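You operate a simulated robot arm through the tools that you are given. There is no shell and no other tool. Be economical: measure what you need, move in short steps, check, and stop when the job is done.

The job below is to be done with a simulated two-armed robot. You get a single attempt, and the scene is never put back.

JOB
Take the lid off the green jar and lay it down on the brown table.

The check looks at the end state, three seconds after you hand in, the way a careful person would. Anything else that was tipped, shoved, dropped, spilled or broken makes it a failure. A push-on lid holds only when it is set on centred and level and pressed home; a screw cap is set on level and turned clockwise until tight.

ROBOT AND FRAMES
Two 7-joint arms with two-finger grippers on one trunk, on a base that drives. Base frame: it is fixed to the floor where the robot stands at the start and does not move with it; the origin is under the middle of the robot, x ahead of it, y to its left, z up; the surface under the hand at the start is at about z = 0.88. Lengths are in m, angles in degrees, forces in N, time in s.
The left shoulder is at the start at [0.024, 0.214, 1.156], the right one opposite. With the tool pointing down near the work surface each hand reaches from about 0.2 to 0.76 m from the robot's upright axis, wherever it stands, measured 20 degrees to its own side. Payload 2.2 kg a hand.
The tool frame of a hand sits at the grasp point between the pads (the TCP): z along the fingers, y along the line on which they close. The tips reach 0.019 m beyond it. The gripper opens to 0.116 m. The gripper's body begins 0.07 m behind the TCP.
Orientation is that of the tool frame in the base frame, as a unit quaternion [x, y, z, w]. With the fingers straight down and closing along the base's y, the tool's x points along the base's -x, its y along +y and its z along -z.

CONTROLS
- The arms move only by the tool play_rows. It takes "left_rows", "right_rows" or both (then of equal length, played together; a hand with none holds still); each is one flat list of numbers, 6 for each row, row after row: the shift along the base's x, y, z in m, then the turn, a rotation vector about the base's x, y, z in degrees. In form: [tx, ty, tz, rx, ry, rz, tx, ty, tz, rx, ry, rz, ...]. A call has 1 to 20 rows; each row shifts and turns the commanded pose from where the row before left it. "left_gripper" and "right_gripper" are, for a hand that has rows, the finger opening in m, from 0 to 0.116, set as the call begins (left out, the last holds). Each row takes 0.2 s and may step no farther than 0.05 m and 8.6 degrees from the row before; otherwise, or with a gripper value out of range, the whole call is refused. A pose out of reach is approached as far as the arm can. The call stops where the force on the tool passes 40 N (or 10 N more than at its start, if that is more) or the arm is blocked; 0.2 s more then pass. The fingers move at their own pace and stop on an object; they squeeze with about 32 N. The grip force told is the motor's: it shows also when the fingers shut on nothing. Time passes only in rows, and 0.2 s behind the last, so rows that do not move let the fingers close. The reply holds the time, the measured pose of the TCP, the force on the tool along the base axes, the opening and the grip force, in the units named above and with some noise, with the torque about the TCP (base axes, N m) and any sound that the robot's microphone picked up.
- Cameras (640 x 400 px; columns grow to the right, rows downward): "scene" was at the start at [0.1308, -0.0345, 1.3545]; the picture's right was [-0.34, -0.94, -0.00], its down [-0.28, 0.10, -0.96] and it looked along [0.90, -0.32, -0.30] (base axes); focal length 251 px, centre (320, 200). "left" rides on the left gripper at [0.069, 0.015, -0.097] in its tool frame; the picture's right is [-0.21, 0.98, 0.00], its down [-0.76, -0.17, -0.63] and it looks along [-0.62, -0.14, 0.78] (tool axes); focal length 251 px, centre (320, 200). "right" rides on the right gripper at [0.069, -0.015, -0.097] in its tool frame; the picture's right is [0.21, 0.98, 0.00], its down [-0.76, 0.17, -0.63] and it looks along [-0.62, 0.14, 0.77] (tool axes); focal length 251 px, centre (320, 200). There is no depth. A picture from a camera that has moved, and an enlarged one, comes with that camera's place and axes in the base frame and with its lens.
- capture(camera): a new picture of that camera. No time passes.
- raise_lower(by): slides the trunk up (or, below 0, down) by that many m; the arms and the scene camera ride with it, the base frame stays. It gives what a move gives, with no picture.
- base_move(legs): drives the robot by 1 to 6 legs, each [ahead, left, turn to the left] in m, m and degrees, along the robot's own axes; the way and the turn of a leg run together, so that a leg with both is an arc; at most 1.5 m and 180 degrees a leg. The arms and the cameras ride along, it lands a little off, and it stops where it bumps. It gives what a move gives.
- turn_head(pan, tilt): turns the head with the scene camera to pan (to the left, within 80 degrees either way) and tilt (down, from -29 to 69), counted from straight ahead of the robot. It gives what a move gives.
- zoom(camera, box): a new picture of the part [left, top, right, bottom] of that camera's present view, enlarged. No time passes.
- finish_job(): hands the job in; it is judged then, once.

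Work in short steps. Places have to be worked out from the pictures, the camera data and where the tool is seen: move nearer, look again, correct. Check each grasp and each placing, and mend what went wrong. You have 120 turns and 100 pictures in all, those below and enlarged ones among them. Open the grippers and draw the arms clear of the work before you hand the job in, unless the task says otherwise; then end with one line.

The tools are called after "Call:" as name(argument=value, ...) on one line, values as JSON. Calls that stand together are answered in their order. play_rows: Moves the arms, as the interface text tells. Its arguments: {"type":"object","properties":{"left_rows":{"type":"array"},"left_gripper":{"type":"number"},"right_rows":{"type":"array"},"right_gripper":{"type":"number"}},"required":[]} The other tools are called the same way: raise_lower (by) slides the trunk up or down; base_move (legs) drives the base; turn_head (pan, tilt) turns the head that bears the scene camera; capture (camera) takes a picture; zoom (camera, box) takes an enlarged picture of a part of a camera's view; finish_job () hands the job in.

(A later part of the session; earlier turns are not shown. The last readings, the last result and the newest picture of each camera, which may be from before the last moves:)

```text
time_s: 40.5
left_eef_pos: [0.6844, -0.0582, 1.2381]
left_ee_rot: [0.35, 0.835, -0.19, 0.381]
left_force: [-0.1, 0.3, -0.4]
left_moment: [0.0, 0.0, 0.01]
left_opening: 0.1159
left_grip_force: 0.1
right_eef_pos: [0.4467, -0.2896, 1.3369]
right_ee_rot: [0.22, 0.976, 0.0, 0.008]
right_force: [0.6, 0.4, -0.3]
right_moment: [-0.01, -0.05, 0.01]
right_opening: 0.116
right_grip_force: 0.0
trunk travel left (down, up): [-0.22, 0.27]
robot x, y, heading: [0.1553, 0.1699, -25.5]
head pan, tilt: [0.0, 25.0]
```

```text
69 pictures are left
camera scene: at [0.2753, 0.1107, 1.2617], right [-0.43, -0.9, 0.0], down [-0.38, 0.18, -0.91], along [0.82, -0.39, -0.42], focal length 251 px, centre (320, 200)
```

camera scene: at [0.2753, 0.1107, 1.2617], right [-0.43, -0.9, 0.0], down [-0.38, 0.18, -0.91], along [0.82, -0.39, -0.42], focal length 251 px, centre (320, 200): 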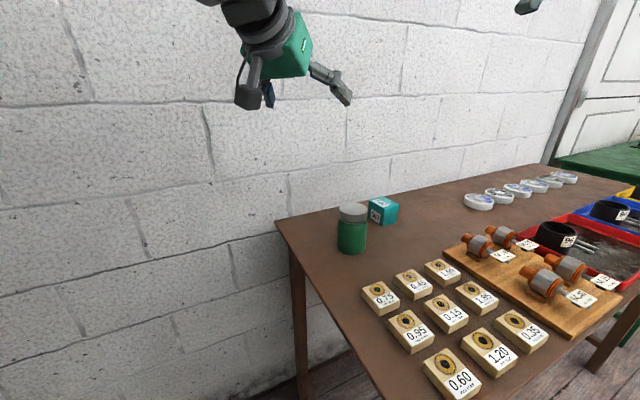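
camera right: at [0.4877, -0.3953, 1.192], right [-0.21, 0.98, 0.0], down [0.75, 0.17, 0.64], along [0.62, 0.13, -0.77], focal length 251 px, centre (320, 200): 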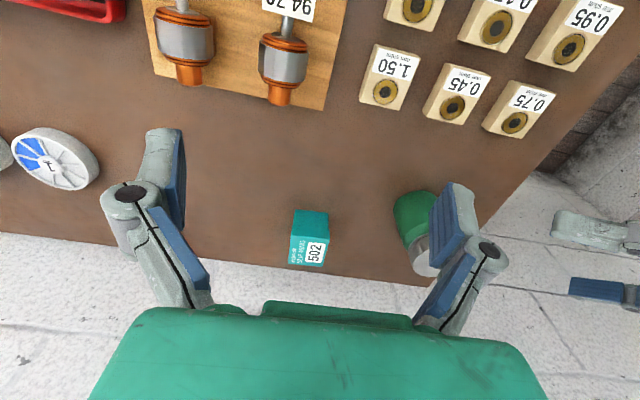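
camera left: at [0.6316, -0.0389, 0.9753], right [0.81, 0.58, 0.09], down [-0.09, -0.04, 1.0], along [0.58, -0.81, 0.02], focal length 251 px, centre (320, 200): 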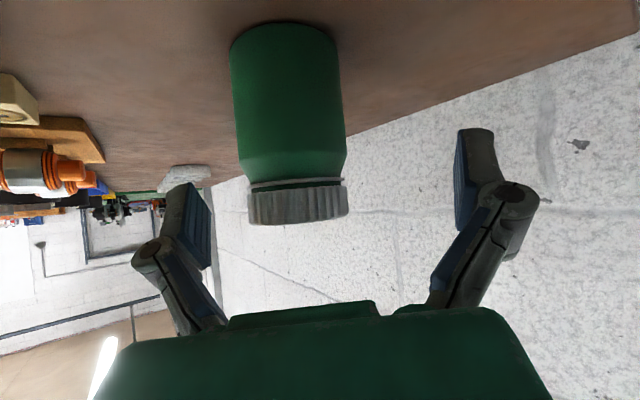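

Left hand swings away to the left, while the right hand moves over the jar, staying above z≈1.1.

Call:
play_rows(left_rows=[-0.02, 0.03, 0, 0, 0, 8, -0.02, 0.03, 0, 0, 0, 8, -0.02, 0.03, 0, 0, 0, 8, -0.02, 0.03, 0, 0, 0, 8, -0.02, 0.03, 0, 0, 0, 8, -0.02, 0.03, 0, 0, 0, 0, -0.02, 0.03, 0, 0, 0, 0, 0, 0, 0, 0, 0, 0], right_rows=[0, 0, 0, 0, 0, 0, 0.03, 0.0, -0.02, 0, 0, 0, 0.04, 0.0, -0.03, 0, 0, 0, 0.04, 0.02, -0.03, 0, 0, 0, 0.04, 0.02, -0.03, 0, 0, 0, 0.04, 0.02, -0.03, 0, 0, 0, 0.04, 0.02, -0.03, 0, 0, 0, 0.045, 0.026, -0.02, 0, 0, 0])

Call:
capture(camera="right")

Call:
capture(camera="scene")

```text
refused: row 4 steps farther than a row can; nothing moved
```

```text
68 pictures are left
camera right: at [0.3751, -0.273, 1.4331], right [0.23, 0.97, 0.0], down [0.74, -0.17, 0.64], along [0.63, -0.14, -0.76], focal length 251 px, centre (320, 200)
```

right: 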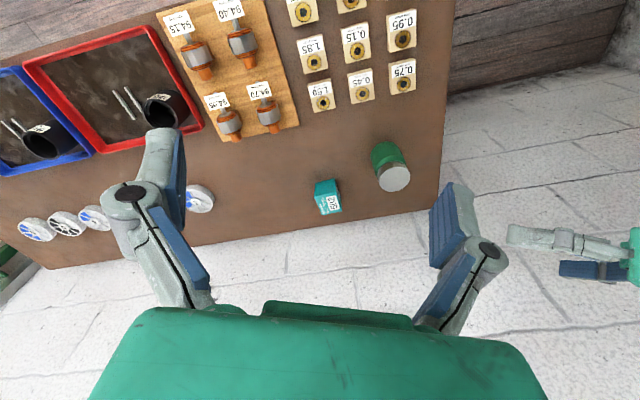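

```text
67 pictures are left
camera scene: at [0.2753, 0.1107, 1.2617], right [-0.43, -0.9, 0.0], down [-0.38, 0.18, -0.91], along [0.82, -0.39, -0.42], focal length 251 px, centre (320, 200)
```

scene: 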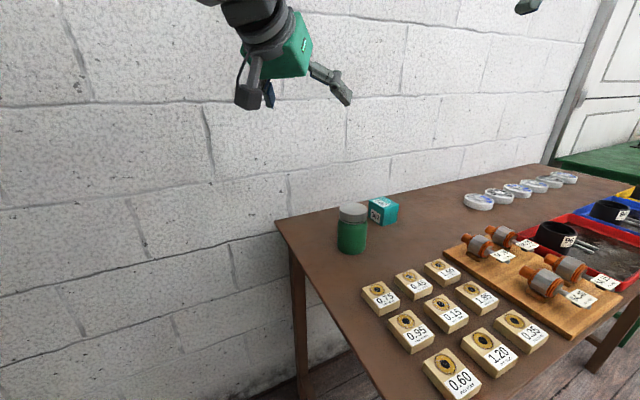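

The right rows stepped slightly too far, so I'll use smaller steps.

Call:
play_rows(left_rows=[-0.02, 0.03, 0, 0, 0, 8, -0.02, 0.03, 0, 0, 0, 8, -0.02, 0.03, 0, 0, 0, 8, -0.02, 0.03, 0, 0, 0, 8, -0.02, 0.03, 0, 0, 0, 8, -0.02, 0.03, 0, 0, 0, 0, -0.02, 0.03, 0, 0, 0, 0, 0, 0, 0, 0, 0, 0, 0, 0, 0, 0, 0, 0, 0, 0, 0, 0, 0, 0], right_rows=[0, 0, 0, 0, 0, 0, 0.03, 0.0, -0.02, 0, 0, 0, 0.03, 0.0, -0.03, 0, 0, 0, 0.03, 0.015, -0.03, 0, 0, 0, 0.03, 0.015, -0.03, 0, 0, 0, 0.03, 0.015, -0.03, 0, 0, 0, 0.03, 0.015, -0.03, 0, 0, 0, 0.03, 0.015, -0.02, 0, 0, 0, 0.03, 0.015, -0.01, 0, 0, 0, 0.035, 0.016, 0.0, 0, 0, 0])

Call:
capture(camera="right")

Call:
capture(camera="scene")

```text
time_s: 42.7
left_eef_pos: [0.7924, 0.2329, 1.1402]
left_ee_rot: [0.04, 0.905, -0.05, 0.421]
left_force: [0.2, 0.1, -0.2]
left_moment: [-0.02, 0.0, -0.02]
left_opening: 0.1158
left_grip_force: 0.1
left hand out of reach, approached as far as the arm can: row 1, 2, 3, 4, 5, 6, 7
right_eef_pos: [0.7008, -0.1883, 1.1352]
right_ee_rot: [0.221, 0.975, 0.0, 0.007]
right_force: [0.5, -0.4, 1.1]
right_moment: [0.01, -0.03, -0.02]
right_opening: 0.116
right_grip_force: 0.0
right hand out of reach, approached as far as the arm can: row 10
trunk travel left (down, up): [-0.22, 0.27]
robot x, y, heading: [0.1597, 0.1713, -25.7]
head pan, tilt: [0.0, 25.0]
```

```text
66 pictures are left
camera right: at [0.6291, -0.1711, 1.232], right [0.23, 0.97, 0.0], down [0.75, -0.17, 0.64], along [0.63, -0.15, -0.77], focal length 251 px, centre (320, 200)
```

right: 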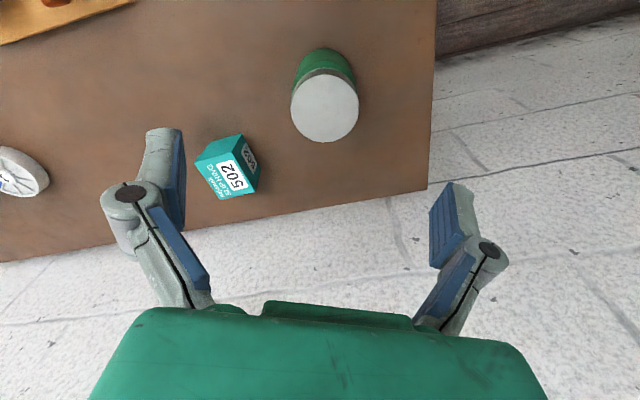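

```text
65 pictures are left
camera scene: at [0.2776, 0.1126, 1.2616], right [-0.43, -0.9, 0.0], down [-0.38, 0.18, -0.9], along [0.82, -0.39, -0.43], focal length 251 px, centre (320, 200)
```

scene: 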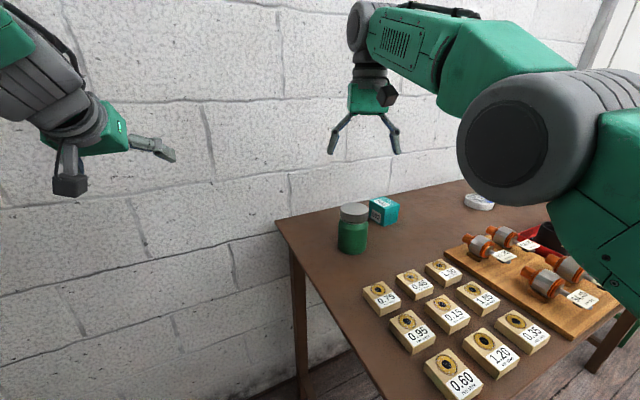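

The right camera puts the lid centre at about (0.716, -0.186), agreeing with before. I'll centre the right hand above it, descend to about z 1.02 and check.

Call:
play_rows(right_rows=[0.0, 0.0, -0.03, 0, 0, 0, 0.006, 0.001, -0.03, 0, 0, 0, 0.006, 0.001, -0.03, 0, 0, 0, 0.004, 0.001, -0.02, 0, 0, 0, 0, 0, 0, 0, 0, 0], right_gripper=0.095)

Call:
capture(camera="right")

Call:
zoom(camera="scene", box=[270, 100, 430, 260])

```text
time_s: 43.9
left_eef_pos: [0.7925, 0.2299, 1.1415]
left_ee_rot: [0.042, 0.904, -0.052, 0.423]
left_force: [0.3, -0.4, -0.6]
left_moment: [-0.03, -0.01, -0.01]
left_opening: 0.1163
left_grip_force: 0.0
right_eef_pos: [0.715, -0.1838, 1.0241]
right_ee_rot: [0.22, 0.975, -0.001, 0.008]
right_force: [0.0, 0.7, 0.1]
right_moment: [0.0, 0.03, 0.01]
right_opening: 0.095
right_grip_force: 0.0
trunk travel left (down, up): [-0.22, 0.27]
robot x, y, heading: [0.1542, 0.1718, -25.7]
head pan, tilt: [0.0, 25.0]
```

```text
64 pictures are left
camera right: at [0.6435, -0.1672, 1.121], right [0.23, 0.97, 0.0], down [0.75, -0.17, 0.64], along [0.63, -0.15, -0.76], focal length 251 px, centre (320, 200)
```

right: 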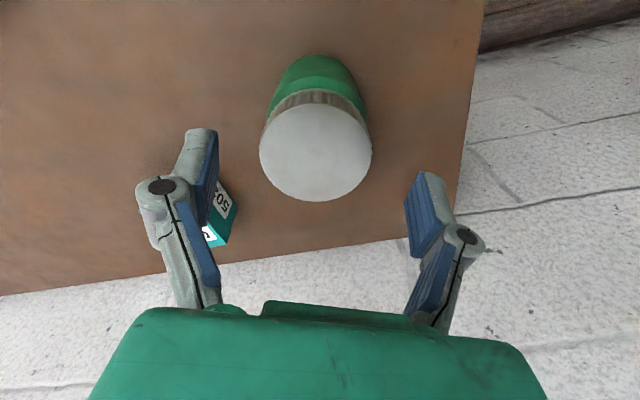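

```text
2.50 times, centred on (350, 180) of scene
camera zoom: at [0.2774, 0.1124, 1.2616], right [-0.43, -0.9, 0.0], down [-0.38, 0.18, -0.9], along [0.82, -0.39, -0.43], focal length 627 px, centre (245, 250)
```

zoom: 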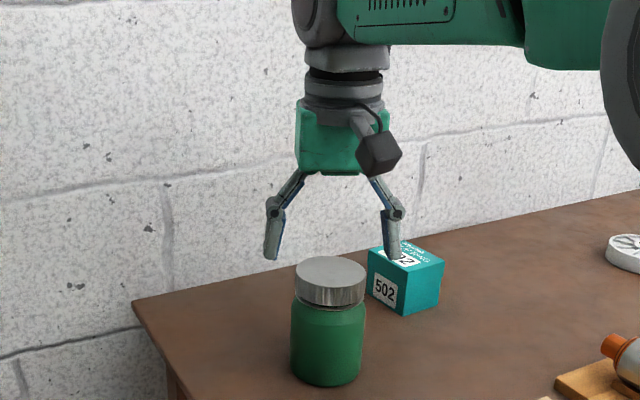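

The fingers straddle the lid and are clear of the box. I'll correct by 2–3 mm and lower to z≈0.978 so the tips cover the lid's side.

Call:
play_rows(right_rows=[0.002, -0.003, -0.023, 0, 0, 0, 0, 0, -0.023, 0, 0, 0, 0, 0, 0, 0, 0, 0])

Call:
zoom(camera="scene", box=[290, 150, 418, 270])

Call:
capture(camera="right")

```text
time_s: 44.7
left_eef_pos: [0.7915, 0.2302, 1.1435]
left_ee_rot: [0.042, 0.904, -0.051, 0.422]
left_force: [0.2, 0.3, -0.4]
left_moment: [0.0, -0.01, -0.01]
left_opening: 0.1159
left_grip_force: 0.0
right_eef_pos: [0.7161, -0.188, 0.9769]
right_ee_rot: [0.219, 0.976, -0.001, 0.008]
right_force: [0.0, 0.0, 0.6]
right_moment: [-0.01, -0.01, -0.02]
right_opening: 0.0951
right_grip_force: 0.1
trunk travel left (down, up): [-0.22, 0.27]
robot x, y, heading: [0.1566, 0.1719, -25.6]
head pan, tilt: [0.0, 25.0]
```

```text
3.33 times, centred on (354, 210) of scene
camera zoom: at [0.2774, 0.1122, 1.2615], right [-0.43, -0.9, 0.0], down [-0.38, 0.18, -0.9], along [0.82, -0.39, -0.43], focal length 836 px, centre (207, 167)
```

zoom: 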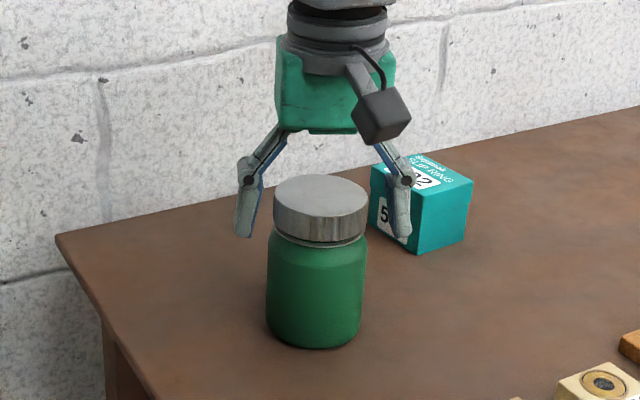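

```text
61 pictures are left
camera right: at [0.6447, -0.171, 1.0743], right [0.23, 0.97, 0.0], down [0.75, -0.17, 0.64], along [0.63, -0.15, -0.76], focal length 251 px, centre (320, 200)
```

right: 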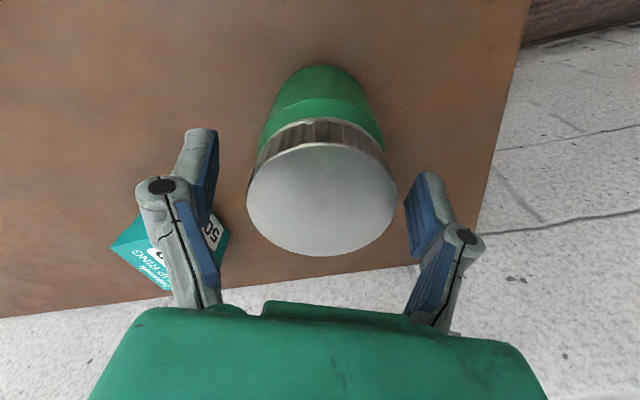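

Projection shows the TCP within about 1 mm of the lid centre. I'll narrow the fingers, then close on the lid.

Call:
play_rows(right_rows=[0, 0, 0, 0, 0, 0, 0, 0, 0, 0, 0, 0], right_gripper=0.072)

Call:
play_rows(right_rows=[0, 0, 0, 0, 0, 0, 0, 0, 0, 0, 0, 0, 0, 0, 0, 0, 0, 0], right_gripper=0.0)

Call:
zoom(camera="scene", box=[290, 150, 418, 270])

```text
time_s: 45.3
left_eef_pos: [0.7931, 0.2294, 1.1417]
left_ee_rot: [0.041, 0.904, -0.051, 0.422]
left_force: [0.0, 0.0, -0.3]
left_moment: [-0.04, 0.03, -0.04]
left_opening: 0.1157
left_grip_force: 0.0
right_eef_pos: [0.7155, -0.188, 0.9774]
right_ee_rot: [0.22, 0.975, -0.001, 0.006]
right_force: [0.4, 0.5, 0.2]
right_moment: [-0.02, -0.01, 0.0]
right_opening: 0.0718
right_grip_force: 0.2
trunk travel left (down, up): [-0.22, 0.27]
robot x, y, heading: [0.1561, 0.173, -25.7]
head pan, tilt: [0.0, 25.0]
```

```text
time_s: 46.1
left_eef_pos: [0.7926, 0.2296, 1.1414]
left_ee_rot: [0.04, 0.905, -0.05, 0.422]
left_force: [-0.1, 0.2, 1.1]
left_moment: [0.0, -0.01, -0.02]
left_opening: 0.116
left_grip_force: 0.0
right_eef_pos: [0.7164, -0.1888, 0.9787]
right_ee_rot: [0.22, 0.976, -0.001, 0.008]
right_force: [0.7, 1.1, 0.8]
right_moment: [-0.03, -0.03, 0.04]
right_opening: 0.0637
right_grip_force: 31.8
trunk travel left (down, up): [-0.22, 0.27]
robot x, y, heading: [0.1554, 0.1723, -25.3]
head pan, tilt: [0.0, 25.0]
```

```text
3.33 times, centred on (354, 210) of scene
camera zoom: at [0.2776, 0.1126, 1.2615], right [-0.43, -0.9, 0.0], down [-0.39, 0.18, -0.9], along [0.82, -0.39, -0.43], focal length 836 px, centre (207, 167)
```

zoom: 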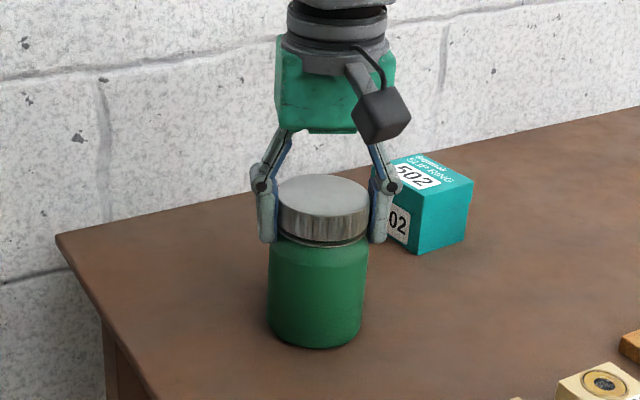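

The lid is held (0.064 m). I'll press down slightly to load the jar on the table, and read the force.

Call:
play_rows(right_rows=[0, 0, -0.003, 0, 0, 0, 0, 0, 0, 0, 0, 0])

```text
time_s: 46.7
left_eef_pos: [0.7915, 0.231, 1.1432]
left_ee_rot: [0.04, 0.904, -0.052, 0.423]
left_force: [-0.1, -0.4, -0.1]
left_moment: [0.03, -0.02, -0.03]
left_opening: 0.1161
left_grip_force: 0.1
right_eef_pos: [0.7151, -0.1879, 0.9778]
right_ee_rot: [0.219, 0.976, -0.001, 0.01]
right_force: [0.5, 2.8, 18.0]
right_moment: [-0.18, 0.35, -0.04]
right_opening: 0.0637
right_grip_force: 32.2
trunk travel left (down, up): [-0.22, 0.27]
robot x, y, heading: [0.1591, 0.1712, -25.4]
head pan, tilt: [0.0, 25.0]
```

An 18 N press. Now a counter-clockwise turn in small steps, watching the torque about z.

Call:
play_rows(right_rows=[0, 0, 0, 0, 0, 5, 0, 0, 0, 0, 0, 5, 0, 0, 0, 0, 0, 5])

Call:
zoom(camera="scene", box=[290, 150, 418, 270])

```text
time_s: 47.5
left_eef_pos: [0.7893, 0.2287, 1.1428]
left_ee_rot: [0.041, 0.903, -0.052, 0.424]
left_force: [-0.1, 0.3, 0.2]
left_moment: [0.0, -0.02, 0.01]
left_opening: 0.116
left_grip_force: 0.1
right_eef_pos: [0.7135, -0.189, 0.9774]
right_ee_rot: [0.09, 0.996, 0.002, 0.008]
right_force: [-10.0, -0.8, 23.5]
right_moment: [-0.39, 0.39, -0.18]
right_opening: 0.0639
right_grip_force: 32.4
trunk travel left (down, up): [-0.22, 0.27]
robot x, y, heading: [0.1572, 0.1716, -25.6]
head pan, tilt: [0.0, 25.0]
```

```text
3.33 times, centred on (354, 210) of scene
camera zoom: at [0.2719, 0.1127, 1.2623], right [-0.43, -0.9, 0.0], down [-0.38, 0.18, -0.91], along [0.82, -0.39, -0.42], focal length 836 px, centre (207, 167)
```

zoom: 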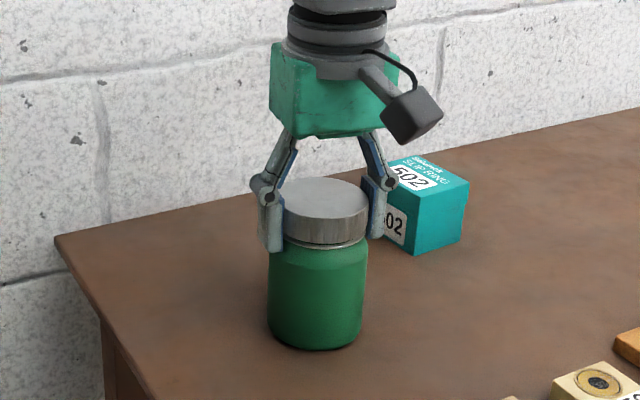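

The hand turned 15° at about 0.18 N·m, which could be the lid or the jar turning. I'll turn further and see whether the lid rises (press force growing, gap widening).

Call:
play_rows(right_rows=[0, 0, 0, 0, 0, 6, 0, 0, 0, 0, 0, 6, 0, 0, 0, 0, 0, 6, 0, 0, 0, 0, 0, 6, 0, 0, 0, 0, 0, 6, 0, 0, 0, 0, 0, 6])

Call:
zoom(camera="scene", box=[310, 180, 390, 260])

```text
time_s: 48.9
left_eef_pos: [0.7914, 0.2305, 1.1408]
left_ee_rot: [0.04, 0.904, -0.051, 0.423]
left_force: [0.9, -0.9, 0.1]
left_moment: [0.01, 0.04, 0.0]
left_opening: 0.1162
left_grip_force: 0.0
right_eef_pos: [0.7153, -0.188, 0.9758]
right_ee_rot: [-0.223, 0.975, 0.003, 0.008]
right_force: [2.0, -0.5, 22.7]
right_moment: [0.06, -0.34, -0.28]
right_opening: 0.0641
right_grip_force: 32.1
trunk travel left (down, up): [-0.22, 0.27]
robot x, y, heading: [0.1578, 0.1674, -25.3]
head pan, tilt: [0.0, 25.0]
```

```text
5.00 times, centred on (350, 220) of scene
camera zoom: at [0.2746, 0.1142, 1.2621], right [-0.43, -0.9, 0.0], down [-0.38, 0.18, -0.91], along [0.82, -0.39, -0.42], focal length 1254 px, centre (170, 100)
```

zoom: 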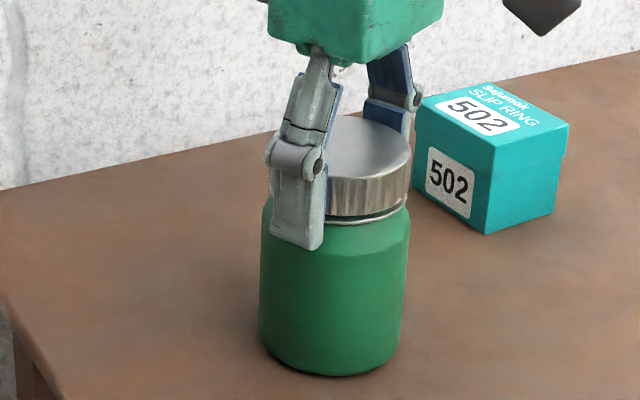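

The lid didn't rise, so the jar may be spinning with it, or this is a push-on lid. I'll lift gently by 12 mm to see whether the lid comes off or the jar comes along.

Call:
play_rows(right_rows=[0, 0, 0.003, 0, 0, 0, 0, 0, 0.004, 0, 0, 0, 0, 0, 0.004, 0, 0, 0, 0, 0, 0.004, 0, 0, 0, 0, 0, 0, 0, 0, 0])

Call:
zoom(camera="scene", box=[310, 180, 390, 260])

```text
time_s: 50.1
left_eef_pos: [0.7927, 0.2281, 1.1422]
left_ee_rot: [0.041, 0.904, -0.05, 0.423]
left_force: [0.3, -0.1, 0.0]
left_moment: [0.0, -0.03, 0.0]
left_opening: 0.1162
left_grip_force: 0.1
right_eef_pos: [0.715, -0.1876, 0.9897]
right_ee_rot: [-0.221, 0.975, 0.004, 0.006]
right_force: [0.2, 0.4, -4.3]
right_moment: [-0.03, 0.02, 0.01]
right_opening: 0.064
right_grip_force: 32.0
trunk travel left (down, up): [-0.22, 0.27]
robot x, y, heading: [0.1552, 0.1752, -25.6]
head pan, tilt: [0.0, 25.0]
```

```text
5.00 times, centred on (350, 220) of scene
camera zoom: at [0.2783, 0.1114, 1.2613], right [-0.43, -0.9, 0.0], down [-0.39, 0.18, -0.9], along [0.82, -0.39, -0.43], focal length 1254 px, centre (170, 100)
```

zoom: 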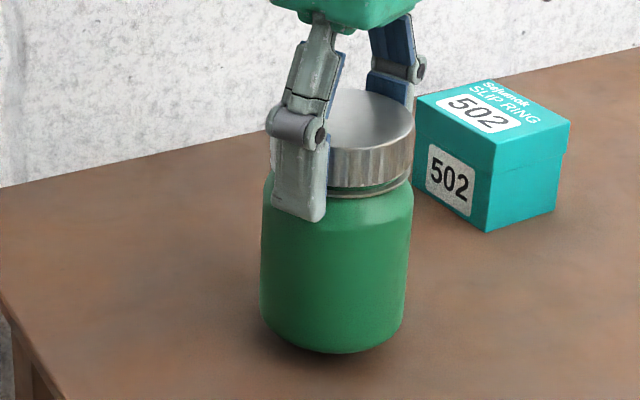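

The jar came up with the lid (about 4.3 N), so the lid is fixed on. I'll set it back down, press harder (about 35 N) and try the turn once more before using two hands.

Call:
play_rows(right_rows=[0, 0, -0.006, 0, 0, 0, 0, 0, -0.006, 0, 0, 0, 0, 0, -0.003, 0, 0, 0, 0, 0, -0.002, 0, 0, 0, 0, 0, 0, 0, 0, 0])

Call:
play_rows(right_rows=[0, 0, -0.0012, 0, 0, 4, 0, 0, 0, 0, 0, 6, 0, 0, 0, 0, 0, 6, 0, 0, 0, 0, 0, 6])

```text
time_s: 51.3
left_eef_pos: [0.7899, 0.2304, 1.1426]
left_ee_rot: [0.04, 0.904, -0.051, 0.423]
left_force: [0.8, -0.2, 0.1]
left_moment: [0.0, 0.01, 0.01]
left_opening: 0.1159
left_grip_force: 0.1
right_eef_pos: [0.7153, -0.1887, 0.976]
right_ee_rot: [-0.222, 0.975, 0.001, 0.01]
right_force: [2.5, -0.5, 20.9]
right_moment: [0.06, 0.26, -0.09]
right_opening: 0.0639
right_grip_force: 32.1
trunk travel left (down, up): [-0.22, 0.27]
robot x, y, heading: [0.1567, 0.1653, -25.6]
head pan, tilt: [0.0, 25.0]
```

```text
time_s: 52.3
left_eef_pos: [0.7904, 0.2333, 1.1431]
left_ee_rot: [0.039, 0.904, -0.053, 0.422]
left_force: [0.1, -0.2, 0.9]
left_moment: [0.06, 0.03, -0.03]
left_opening: 0.1162
left_grip_force: 0.0
right_eef_pos: [0.7155, -0.1871, 0.9746]
right_ee_rot: [-0.405, 0.914, 0.003, 0.008]
right_force: [-0.2, 5.6, 31.3]
right_moment: [0.42, -0.02, -0.35]
right_opening: 0.0642
right_grip_force: 31.9
trunk travel left (down, up): [-0.22, 0.27]
robot x, y, heading: [0.1513, 0.171, -25.3]
head pan, tilt: [0.0, 25.0]
```

Torque scales with the press force, so the jar is sliding. Two hands are needed: I'll lift the capped jar with the right hand, hold the body in the air with the left in a comfortable pose, unscrew, then set both down. First the lift, moving to about (0.652, -0.066, 1.20) and unwinding the wrist.

Call:
play_rows(right_rows=[0, 0, 0.01, 0, 0, 0, 0, 0, 0.02, 0, 0, 0, 0, 0, 0.03, 0, 0, 0, 0, 0, 0.03, 0, 0, 0, 0, 0, 0.03, 0, 0, 0, 0, 0, 0.03, 0, 0, -6, -0.008, 0.015, 0.02, 0, 0, -6, -0.008, 0.015, 0.02, 0, 0, -6, -0.008, 0.015, 0.02, 0, 0, -6, -0.01, 0.019, 0.015, 0, 0, -6, -0.01, 0.019, 0, 0, 0, -6, -0.01, 0.019, 0, 0, 0, -6, -0.01, 0.019, 0, 0, 0, -6, 0, 0, 0, 0, 0, 0])

Call:
capture(camera="scene")

```text
time_s: 55.3
left_eef_pos: [0.793, 0.2312, 1.1404]
left_ee_rot: [0.041, 0.904, -0.051, 0.422]
left_force: [-0.4, 0.4, -0.3]
left_moment: [-0.02, 0.01, -0.02]
left_opening: 0.1162
left_grip_force: 0.0
right_eef_pos: [0.639, -0.0794, 1.2005]
right_ee_rot: [0.013, 1.0, 0.01, 0.011]
right_force: [0.7, -0.1, -4.0]
right_moment: [0.0, 0.0, 0.02]
right_opening: 0.0638
right_grip_force: 32.3
right hand out of reach, approached as far as the arm can: row 5, 6
trunk travel left (down, up): [-0.22, 0.27]
robot x, y, heading: [0.1554, 0.1692, -25.6]
head pan, tilt: [0.0, 25.0]
```

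```text
56 pictures are left
camera scene: at [0.2781, 0.1126, 1.2614], right [-0.43, -0.9, 0.0], down [-0.39, 0.18, -0.9], along [0.82, -0.39, -0.43], focal length 251 px, centre (320, 200)
```

scene: 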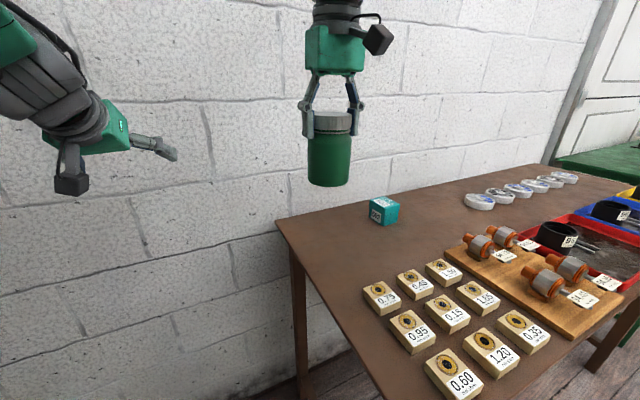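

The jar hangs upright at (0.639, -0.079), bottom about 1.10. I'll bring the left hand back, flatten it to 30° and turn it toward the jar, stopping at a pre-grasp about 0.14 m away.

Call:
play_rows(left_rows=[-0.035, 0, 0.014, -0.75, -4.74, 0, -0.035, 0, 0.014, -0.75, -4.74, 0, -0.035, 0, 0.014, 0, 0, 0, -0.035, -0.015, 0.014, 0, 0, -8, -0.035, -0.03, 0.014, 0, 0, -8, -0.032, -0.03, 0, 0, 0, -8, 0, -0.03, 0, 0, 0, -8, 0, -0.03, 0, 0, 0, -8, 0, -0.03, 0, 0, 0, -8, 0, -0.03, 0, 0, 0, -8, 0, 0, 0, 0, 0, 0], left_gripper=0.116)

Call:
capture(camera="scene")

Call:
capture(camera="left")

```text
time_s: 57.7
left_eef_pos: [0.7615, 0.0345, 1.1252]
left_ee_rot: [0.443, 0.744, -0.284, 0.413]
left_force: [0.1, -0.7, 0.5]
left_moment: [-0.02, -0.01, 0.0]
left_opening: 0.116
left_grip_force: 0.0
left hand out of reach, approached as far as the arm can: row 1, 2, 3, 4, 5, 6
right_eef_pos: [0.6373, -0.0767, 1.2016]
right_ee_rot: [0.01, 1.0, 0.01, 0.012]
right_force: [-1.1, -0.3, -4.3]
right_moment: [0.0, -0.01, 0.0]
right_opening: 0.064
right_grip_force: 32.2
trunk travel left (down, up): [-0.22, 0.27]
robot x, y, heading: [0.1539, 0.1717, -25.4]
head pan, tilt: [0.0, 25.0]
```

```text
55 pictures are left
camera scene: at [0.277, 0.1116, 1.2615], right [-0.43, -0.9, 0.0], down [-0.38, 0.18, -0.9], along [0.82, -0.39, -0.43], focal length 251 px, centre (320, 200)
```

scene: 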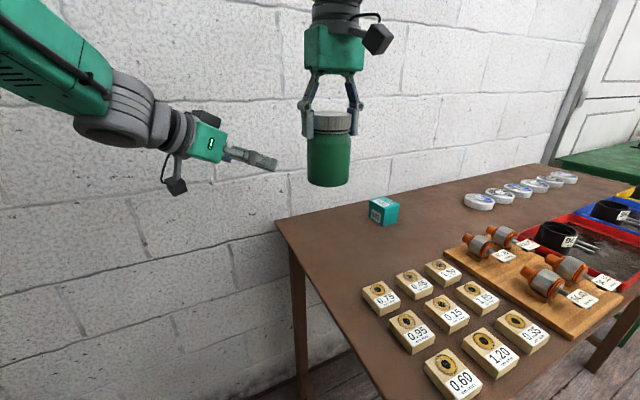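

```text
54 pictures are left
camera left: at [0.7216, 0.1484, 1.111], right [0.93, 0.35, 0.13], down [-0.17, 0.1, 0.98], along [0.33, -0.93, 0.16], focal length 251 px, centre (320, 200)
```

left: 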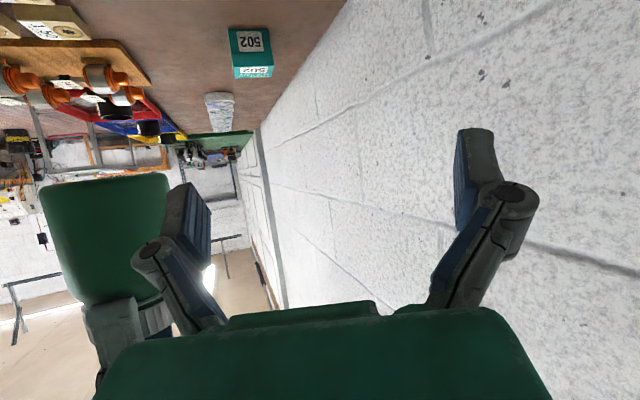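

Orientation is right, but the arm won't retract, so the left elbow has drifted into a poor branch. I'll bring the left hand back to a pointing-down, start-like posture clear of the jar to reset it.

Call:
play_rows(left_rows=[0, 0.02, 0.01, 0, 0, 8, 0, 0.02, 0.01, 0, 0, 8, 0, 0.02, 0.01, 0, 0, 8, 0, 0.02, 0.01, 0, 0, 8, 0, 0.02, 0.01, 0, 0, 8, -0.01, 0, 0.005, 3.17, 6.8, 0, -0.01, 0, 0.005, 3.17, 6.8, 0, -0.01, 0, 0.005, 3.17, 6.8, 0, -0.01, 0, 0.005, 3.17, 6.8, 0, -0.01, 0, 0.005, 3.17, 6.8, 0, -0.01, 0, 0.005, 3.17, 6.8, 0, -0.01, 0, 0, 3.17, 6.8, 0, 0, 0, 0, 3.17, 6.8, 0, 0, 0, 0, 0, 0, 0])

Call:
capture(camera="scene")

```text
time_s: 60.7
left_eef_pos: [0.6852, 0.0961, 1.179]
left_ee_rot: [0.235, 0.963, -0.12, -0.052]
left_force: [-0.4, 0.8, 0.5]
left_moment: [-0.01, -0.01, 0.0]
left_opening: 0.1159
left_grip_force: 0.2
left hand out of reach, approached as far as the arm can: row 4, 5
right_eef_pos: [0.6379, -0.075, 1.2013]
right_ee_rot: [0.012, 1.0, 0.01, 0.011]
right_force: [-0.2, -1.2, -4.2]
right_moment: [0.0, -0.05, 0.03]
right_opening: 0.0639
right_grip_force: 31.9
trunk travel left (down, up): [-0.22, 0.27]
robot x, y, heading: [0.1561, 0.1711, -25.5]
head pan, tilt: [0.0, 25.0]
```

```text
53 pictures are left
camera scene: at [0.2778, 0.1131, 1.2615], right [-0.43, -0.9, 0.0], down [-0.38, 0.18, -0.9], along [0.82, -0.39, -0.43], focal length 251 px, centre (320, 200)
```

scene: 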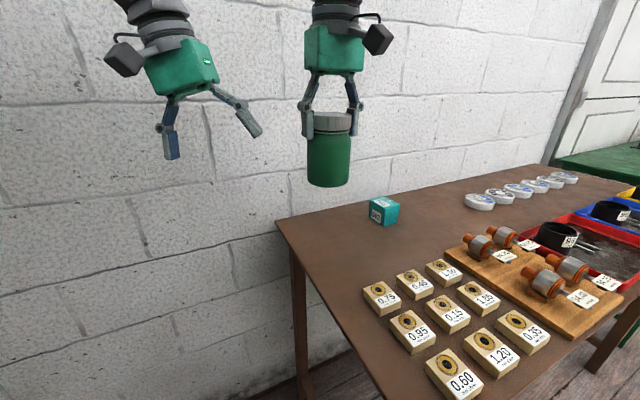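

The left hand is nearly pointing down near its start-like place. I'll turn it in one straight rotation to azimuth -75°, 35° down, while pulling back slightly. This is close to the posture that tracked perfectly at first.

Call:
play_rows(left_rows=[-0.007, 0.0034, 0, -4.07, -5.26, -4.01, -0.007, 0.0034, 0, -4.07, -5.26, -4.01, -0.007, 0.0034, 0, -4.07, -5.26, -4.01, -0.007, 0.0034, 0, -4.07, -5.26, -4.01, -0.007, 0.0034, 0, -4.07, -5.26, -4.01, -0.007, 0.0034, 0, -4.07, -5.26, -4.01, -0.007, 0.0034, 0, -4.07, -5.26, -4.01, -0.007, 0.0034, 0, -4.07, -5.26, -4.01, -0.007, 0.0034, 0, -4.07, -5.26, -4.01, 0, 0, 0, 0, 0, 0])

Call:
capture(camera="scene")

Call:
capture(camera="left")

```text
time_s: 62.9
left_eef_pos: [0.622, 0.1255, 1.1787]
left_ee_rot: [0.54, 0.703, -0.281, 0.368]
left_force: [-0.5, -0.4, -0.3]
left_moment: [0.04, 0.01, -0.02]
left_opening: 0.116
left_grip_force: 0.1
right_eef_pos: [0.6383, -0.0754, 1.2]
right_ee_rot: [0.01, 1.0, 0.01, 0.01]
right_force: [-0.2, 0.5, -4.0]
right_moment: [-0.02, 0.0, 0.03]
right_opening: 0.0637
right_grip_force: 32.1
trunk travel left (down, up): [-0.22, 0.27]
robot x, y, heading: [0.1566, 0.1714, -25.4]
head pan, tilt: [0.0, 25.0]
```

```text
52 pictures are left
camera scene: at [0.2784, 0.1147, 1.2615], right [-0.43, -0.9, 0.0], down [-0.39, 0.18, -0.9], along [0.82, -0.39, -0.43], focal length 251 px, centre (320, 200)
```

scene: 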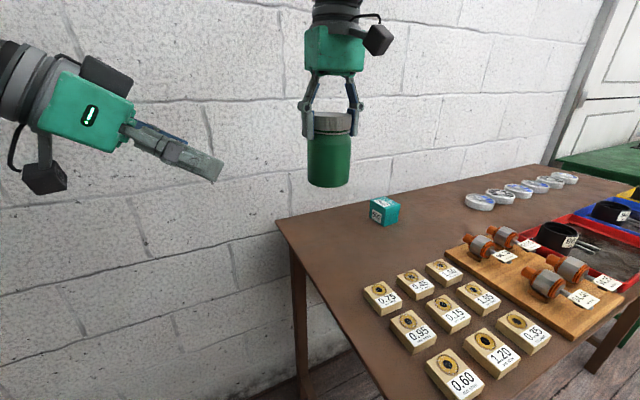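

```text
51 pictures are left
camera left: at [0.6054, 0.2458, 1.1753], right [0.97, 0.14, 0.18], down [-0.19, 0.04, 0.98], along [0.13, -0.99, 0.06], focal length 251 px, centre (320, 200)
```

left: 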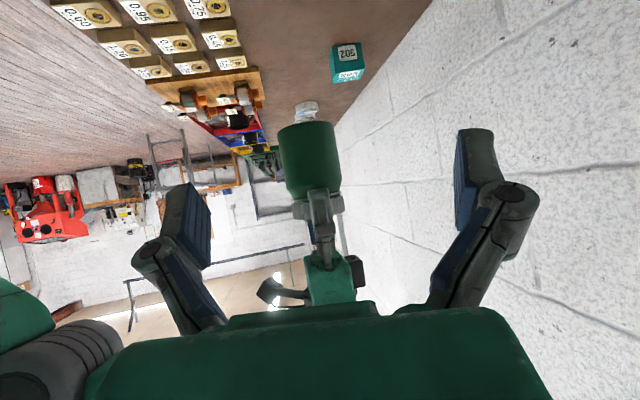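

The left hand tracks exactly now. I'll keep it still and bring the jar to it: first align sideways and raise, then move most of the way in and look.

Call:
play_rows(right_rows=[0.0175, 0.005, 0.0175, 0, 0, 0, 0.0175, 0.005, 0.0175, 0, 0, 0, -0.0075, 0.028, 0, 0, 0, 0, -0.0075, 0.028, 0, 0, 0, 0, -0.0075, 0.028, 0, 0, 0, 0, -0.0075, 0.028, 0, 0, 0, 0, 0, 0, 0, 0, 0, 0])

Call:
capture(camera="left")

Call:
capture(camera="scene")

```text
time_s: 64.0
left_eef_pos: [0.6183, 0.1262, 1.1802]
left_ee_rot: [0.541, 0.703, -0.281, 0.368]
left_force: [-0.4, 0.2, 0.1]
left_moment: [0.02, 0.01, 0.05]
left_opening: 0.1159
left_grip_force: 0.0
right_eef_pos: [0.6638, -0.027, 1.1234]
right_ee_rot: [0.022, 0.995, 0.051, -0.078]
right_force: [-0.8, 0.4, -3.8]
right_moment: [-0.04, -0.03, 0.0]
right_opening: 0.0636
right_grip_force: 31.8
right hand out of reach, approached as far as the arm can: row 2
trunk travel left (down, up): [-0.22, 0.27]
robot x, y, heading: [0.1578, 0.1714, -25.8]
head pan, tilt: [0.0, 25.0]
stopped in row 5 (right hand): the arm was blocked; the commanded pose is now the measured one
```

```text
50 pictures are left
camera left: at [0.6022, 0.2453, 1.1769], right [0.97, 0.14, 0.18], down [-0.19, 0.04, 0.98], along [0.13, -0.99, 0.06], focal length 251 px, centre (320, 200)
```

left: 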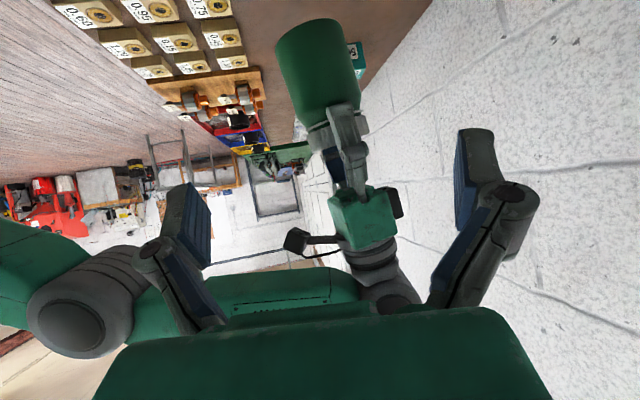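

```text
49 pictures are left
camera scene: at [0.2798, 0.1149, 1.2614], right [-0.43, -0.9, 0.0], down [-0.39, 0.18, -0.9], along [0.81, -0.39, -0.43], focal length 251 px, centre (320, 200)
```

scene: 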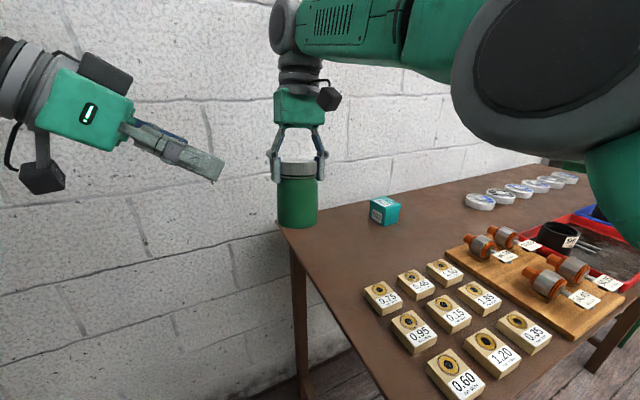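

The right arm ran out of upward reach there and sagged 10° off level, still holding the jar clear. I'll back it to its good region and re-level it. The left hand goes down 0.07 and a little nearer, so they meet lower.

Call:
play_rows(right_rows=[-0.006, -0.012, 0.012, -1.5, -2.2, 0.6, -0.006, -0.012, 0.012, -1.5, -2.2, 0.6, -0.006, -0.012, 0.012, -1.5, -2.2, 0.6, -0.006, -0.012, 0.01, -1.4, -2.2, 0.6, 0, 0, 0, 0, 0, 0])

Call:
play_rows(left_rows=[0.002, -0.007, -0.0175, 0, 0, 0, 0.003, -0.012, -0.0175, 0, 0, 0, 0.005, -0.02, -0.0175, 0, 0, 0, 0.005, -0.019, -0.0175, 0, 0, 0, 0, 0, 0, 0, 0, 0])

Call:
capture(camera="scene")

```text
time_s: 65.2
left_eef_pos: [0.6178, 0.1263, 1.1791]
left_ee_rot: [0.54, 0.703, -0.28, 0.368]
left_force: [0.8, -0.4, 0.9]
left_moment: [0.02, 0.0, -0.01]
left_opening: 0.1161
left_grip_force: 0.0
right_eef_pos: [0.6391, -0.0735, 1.17]
right_ee_rot: [-0.001, 1.0, -0.001, 0.0]
right_force: [-0.4, 0.2, -4.1]
right_moment: [0.02, -0.01, 0.01]
right_opening: 0.0638
right_grip_force: 32.1
trunk travel left (down, up): [-0.22, 0.27]
robot x, y, heading: [0.157, 0.1705, -25.9]
head pan, tilt: [0.0, 25.0]
```

```text
time_s: 66.4
left_eef_pos: [0.6332, 0.0648, 1.1106]
left_ee_rot: [0.539, 0.703, -0.28, 0.369]
left_force: [-0.6, 0.3, -0.7]
left_moment: [0.01, 0.01, 0.01]
left_opening: 0.1159
left_grip_force: 0.0
right_eef_pos: [0.6369, -0.0711, 1.1709]
right_ee_rot: [-0.001, 1.0, -0.002, 0.0]
right_force: [0.0, 0.6, -4.1]
right_moment: [0.02, 0.02, 0.01]
right_opening: 0.0637
right_grip_force: 32.1
trunk travel left (down, up): [-0.22, 0.27]
robot x, y, heading: [0.1575, 0.1705, -26.0]
head pan, tilt: [0.0, 25.0]
```

```text
48 pictures are left
camera scene: at [0.2773, 0.1138, 1.2616], right [-0.43, -0.9, 0.0], down [-0.38, 0.18, -0.9], along [0.82, -0.39, -0.43], focal length 251 px, centre (320, 200)
```

scene: 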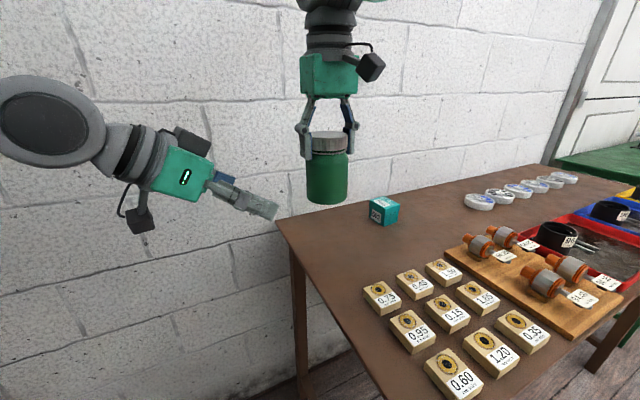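

Both hands track well and heights match (body centre about 1.113). I'll shift the left hand sideways onto the jar's line and advance half way.

Call:
play_rows(left_rows=[-0.015, -0.004, 0, 0, 0, 0, -0.015, -0.004, 0, 0, 0, 0, 0.0085, -0.0315, 0, 0, 0, 0, 0.0085, -0.0315, 0, 0, 0, 0, 0, 0, 0, 0, 0, 0])

Call:
capture(camera="left")

Call:
capture(camera="scene")

```text
time_s: 67.6
left_eef_pos: [0.6181, -0.0031, 1.109]
left_ee_rot: [0.54, 0.703, -0.28, 0.369]
left_force: [-0.3, 0.9, 0.7]
left_moment: [0.01, -0.02, 0.05]
left_opening: 0.1158
left_grip_force: 0.1
right_eef_pos: [0.6373, -0.0719, 1.17]
right_ee_rot: [-0.001, 1.0, -0.001, 0.0]
right_force: [-0.4, 0.4, -3.8]
right_moment: [-0.01, 0.03, 0.02]
right_opening: 0.0637
right_grip_force: 32.5
trunk travel left (down, up): [-0.22, 0.27]
robot x, y, heading: [0.1537, 0.1708, -25.5]
head pan, tilt: [0.0, 25.0]
```

```text
47 pictures are left
camera left: at [0.6027, 0.1157, 1.1058], right [0.97, 0.14, 0.18], down [-0.19, 0.04, 0.98], along [0.13, -0.99, 0.06], focal length 251 px, centre (320, 200)
```

left: 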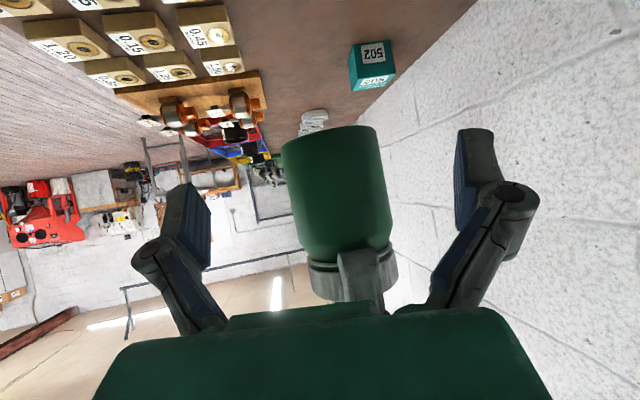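

```text
46 pictures are left
camera scene: at [0.277, 0.1135, 1.2616], right [-0.43, -0.9, 0.0], down [-0.38, 0.18, -0.9], along [0.82, -0.39, -0.43], focal length 251 px, centre (320, 200)
```

scene: 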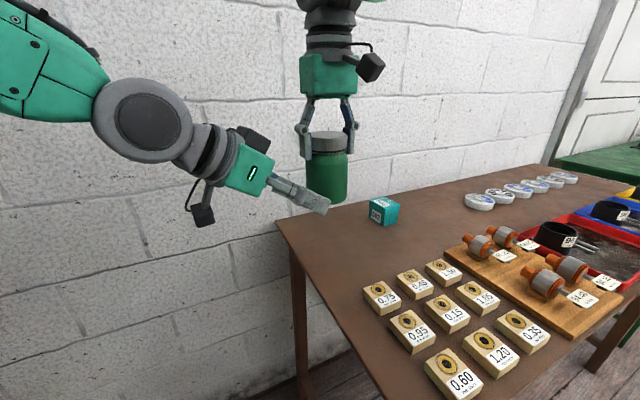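

Aligned (lateral error about 0). I'll advance 0.06 so the jar axis sits just ahead of the grasp point, slightly lower to keep the left palm clear of the right fingers.

Call:
play_rows(left_rows=[0.0053, -0.0197, -0.003, 0, 0, 0, 0.0053, -0.0197, -0.003, 0, 0, 0, 0.0053, -0.0197, -0.003, 0, 0, 0, 0, 0, 0, 0, 0, 0])

Call:
capture(camera="left")

Call:
zoom(camera="scene", box=[220, 40, 420, 240])

```text
time_s: 68.6
left_eef_pos: [0.6346, -0.0641, 1.1012]
left_ee_rot: [0.54, 0.704, -0.28, 0.368]
left_force: [-0.8, 0.1, 0.0]
left_moment: [-0.01, 0.01, -0.01]
left_opening: 0.116
left_grip_force: 0.1
right_eef_pos: [0.6379, -0.0721, 1.1699]
right_ee_rot: [-0.001, 1.0, -0.001, -0.001]
right_force: [-1.0, 0.1, -3.6]
right_moment: [0.0, 0.01, -0.03]
right_opening: 0.0636
right_grip_force: 31.9
trunk travel left (down, up): [-0.22, 0.27]
robot x, y, heading: [0.1567, 0.1671, -25.6]
head pan, tilt: [0.0, 25.0]
```

```text
45 pictures are left
camera left: at [0.619, 0.0558, 1.0975], right [0.97, 0.14, 0.18], down [-0.19, 0.04, 0.98], along [0.13, -0.99, 0.06], focal length 251 px, centre (320, 200)
```

left: 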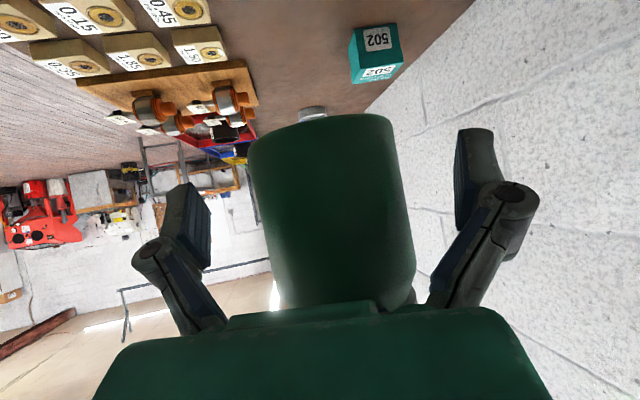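

```text
2.00 times, centred on (320, 140) of scene
camera zoom: at [0.2776, 0.113, 1.2615], right [-0.43, -0.9, 0.0], down [-0.39, 0.18, -0.9], along [0.82, -0.39, -0.43], focal length 502 px, centre (320, 320)
```

zoom: 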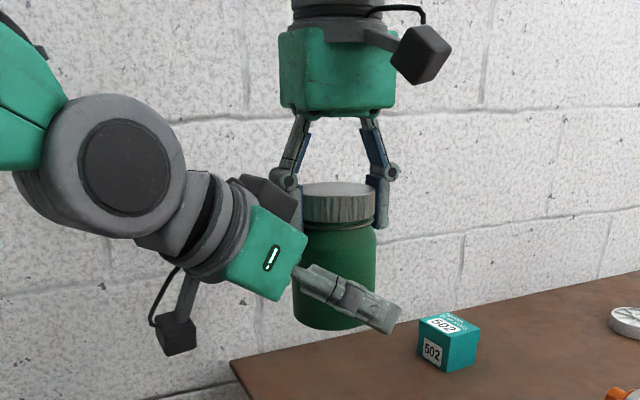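

The jar is centred between the left fingers with clearance to the right hand. Closing the left gripper on the body.

Call:
play_rows(left_rows=[0, 0, 0, 0, 0, 0, 0, 0, 0, 0, 0, 0], left_gripper=0.078)

Call:
play_rows(left_rows=[0, 0, 0, 0, 0, 0, 0, 0, 0, 0, 0, 0, 0, 0, 0, 0, 0, 0], left_gripper=0.0)

Call:
zoom(camera="scene", box=[220, 40, 420, 240])

```text
time_s: 69.2
left_eef_pos: [0.6351, -0.0645, 1.1]
left_ee_rot: [0.54, 0.704, -0.279, 0.368]
left_force: [-0.4, -0.3, 0.5]
left_moment: [-0.01, 0.01, -0.02]
left_opening: 0.0781
left_grip_force: 0.1
right_eef_pos: [0.6375, -0.0724, 1.17]
right_ee_rot: [-0.001, 1.0, -0.002, -0.001]
right_force: [0.6, 0.7, -3.2]
right_moment: [-0.03, -0.01, -0.02]
right_opening: 0.0636
right_grip_force: 31.7
trunk travel left (down, up): [-0.22, 0.27]
robot x, y, heading: [0.1527, 0.1707, -25.6]
head pan, tilt: [0.0, 25.0]
```

```text
time_s: 70.0
left_eef_pos: [0.637, -0.0648, 1.0994]
left_ee_rot: [0.538, 0.704, -0.28, 0.369]
left_force: [19.3, 4.7, -0.3]
left_moment: [-0.13, 0.86, 0.26]
left_opening: 0.0701
left_grip_force: 31.6
right_eef_pos: [0.6366, -0.0737, 1.1698]
right_ee_rot: [0.0, 1.0, -0.002, -0.002]
right_force: [-18.6, -5.0, -2.0]
right_moment: [-0.17, 0.48, -0.06]
right_opening: 0.0636
right_grip_force: 31.7
trunk travel left (down, up): [-0.22, 0.27]
robot x, y, heading: [0.1546, 0.1683, -25.6]
head pan, tilt: [0.0, 25.0]
```

```text
2.00 times, centred on (320, 140) of scene
camera zoom: at [0.2778, 0.1125, 1.2614], right [-0.43, -0.9, 0.0], down [-0.39, 0.18, -0.9], along [0.82, -0.39, -0.43], focal length 502 px, centre (320, 320)
```

zoom: 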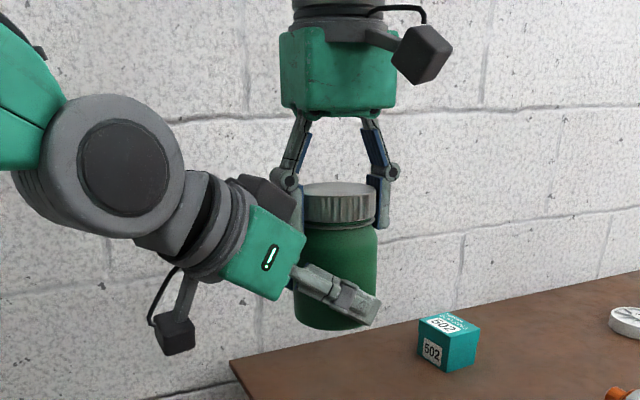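

Both grips hold, with about 19 N of side load between the hands. I'll relieve it with a 2 mm left-hand shift, then try a small counter-clockwise turn.

Call:
play_rows(left_rows=[0.0018, 0.0005, 0, 0, 0, 0, 0, 0, 0, 0, 0, 0])

Call:
play_rows(right_rows=[0, 0, 0, 0, 0, 4, 0, 0, 0, 0, 0, 4, 0, 0, 0, 0, 0, 4])

```text
time_s: 70.6
left_eef_pos: [0.637, -0.0641, 1.1011]
left_ee_rot: [0.54, 0.703, -0.28, 0.368]
left_force: [15.6, 2.6, 0.1]
left_moment: [-0.1, 0.63, 0.2]
left_opening: 0.0698
left_grip_force: 32.1
right_eef_pos: [0.6382, -0.0728, 1.1716]
right_ee_rot: [-0.001, 1.0, -0.001, -0.001]
right_force: [-16.5, -2.6, -0.2]
right_moment: [0.01, 0.5, -0.05]
right_opening: 0.064
right_grip_force: 31.6
trunk travel left (down, up): [-0.22, 0.27]
robot x, y, heading: [0.1537, 0.1691, -25.8]
head pan, tilt: [0.0, 25.0]
```

```text
time_s: 71.4
left_eef_pos: [0.6368, -0.063, 1.0997]
left_ee_rot: [0.541, 0.703, -0.28, 0.367]
left_force: [0.3, 9.6, -1.2]
left_moment: [-0.75, 0.19, 0.57]
left_opening: 0.0698
left_grip_force: 32.8
right_eef_pos: [0.6395, -0.0737, 1.1697]
right_ee_rot: [-0.106, 0.994, -0.003, 0.001]
right_force: [-0.8, -9.7, 1.0]
right_moment: [0.06, -0.15, -0.55]
right_opening: 0.0642
right_grip_force: 32.4
trunk travel left (down, up): [-0.22, 0.27]
robot x, y, heading: [0.1578, 0.1714, -25.6]
head pan, tilt: [0.0, 25.0]
```

The torque is now 0.55 N·m, well above the table-friction figure, and the hand turned 12°. I'll continue turning and watch torque and vertical force for loosening.

Call:
play_rows(right_rows=[0, 0, 0, 0, 0, 6, 0, 0, 0, 0, 0, 6, 0, 0, 0, 0, 0, 6, 0, 0, 0, 0, 0, 6, 0, 0, 0, 0, 0, 6])

Call:
zoom(camera="scene", box=[260, 60, 380, 220])

```text
time_s: 72.6
left_eef_pos: [0.636, -0.0636, 1.0992]
left_ee_rot: [0.541, 0.703, -0.28, 0.367]
left_force: [-0.6, 7.0, -7.7]
left_moment: [-0.07, 0.05, 0.45]
left_opening: 0.0699
left_grip_force: 31.9
right_eef_pos: [0.639, -0.0724, 1.171]
right_ee_rot: [-0.36, 0.933, 0.0, -0.001]
right_force: [2.4, -7.6, 9.2]
right_moment: [-0.34, -0.12, -0.49]
right_opening: 0.064
right_grip_force: 32.2
trunk travel left (down, up): [-0.22, 0.27]
robot x, y, heading: [0.1547, 0.1731, -25.7]
head pan, tilt: [0.0, 25.0]
```

```text
2.50 times, centred on (320, 140) of scene
camera zoom: at [0.2778, 0.1125, 1.2614], right [-0.43, -0.9, 0.0], down [-0.39, 0.18, -0.9], along [0.82, -0.39, -0.43], focal length 627 px, centre (320, 350)
```

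zoom: 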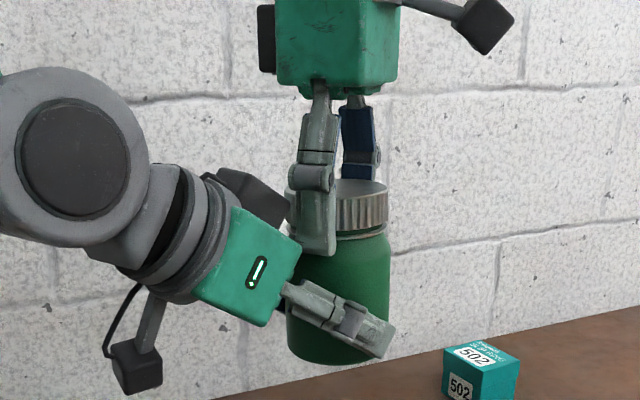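

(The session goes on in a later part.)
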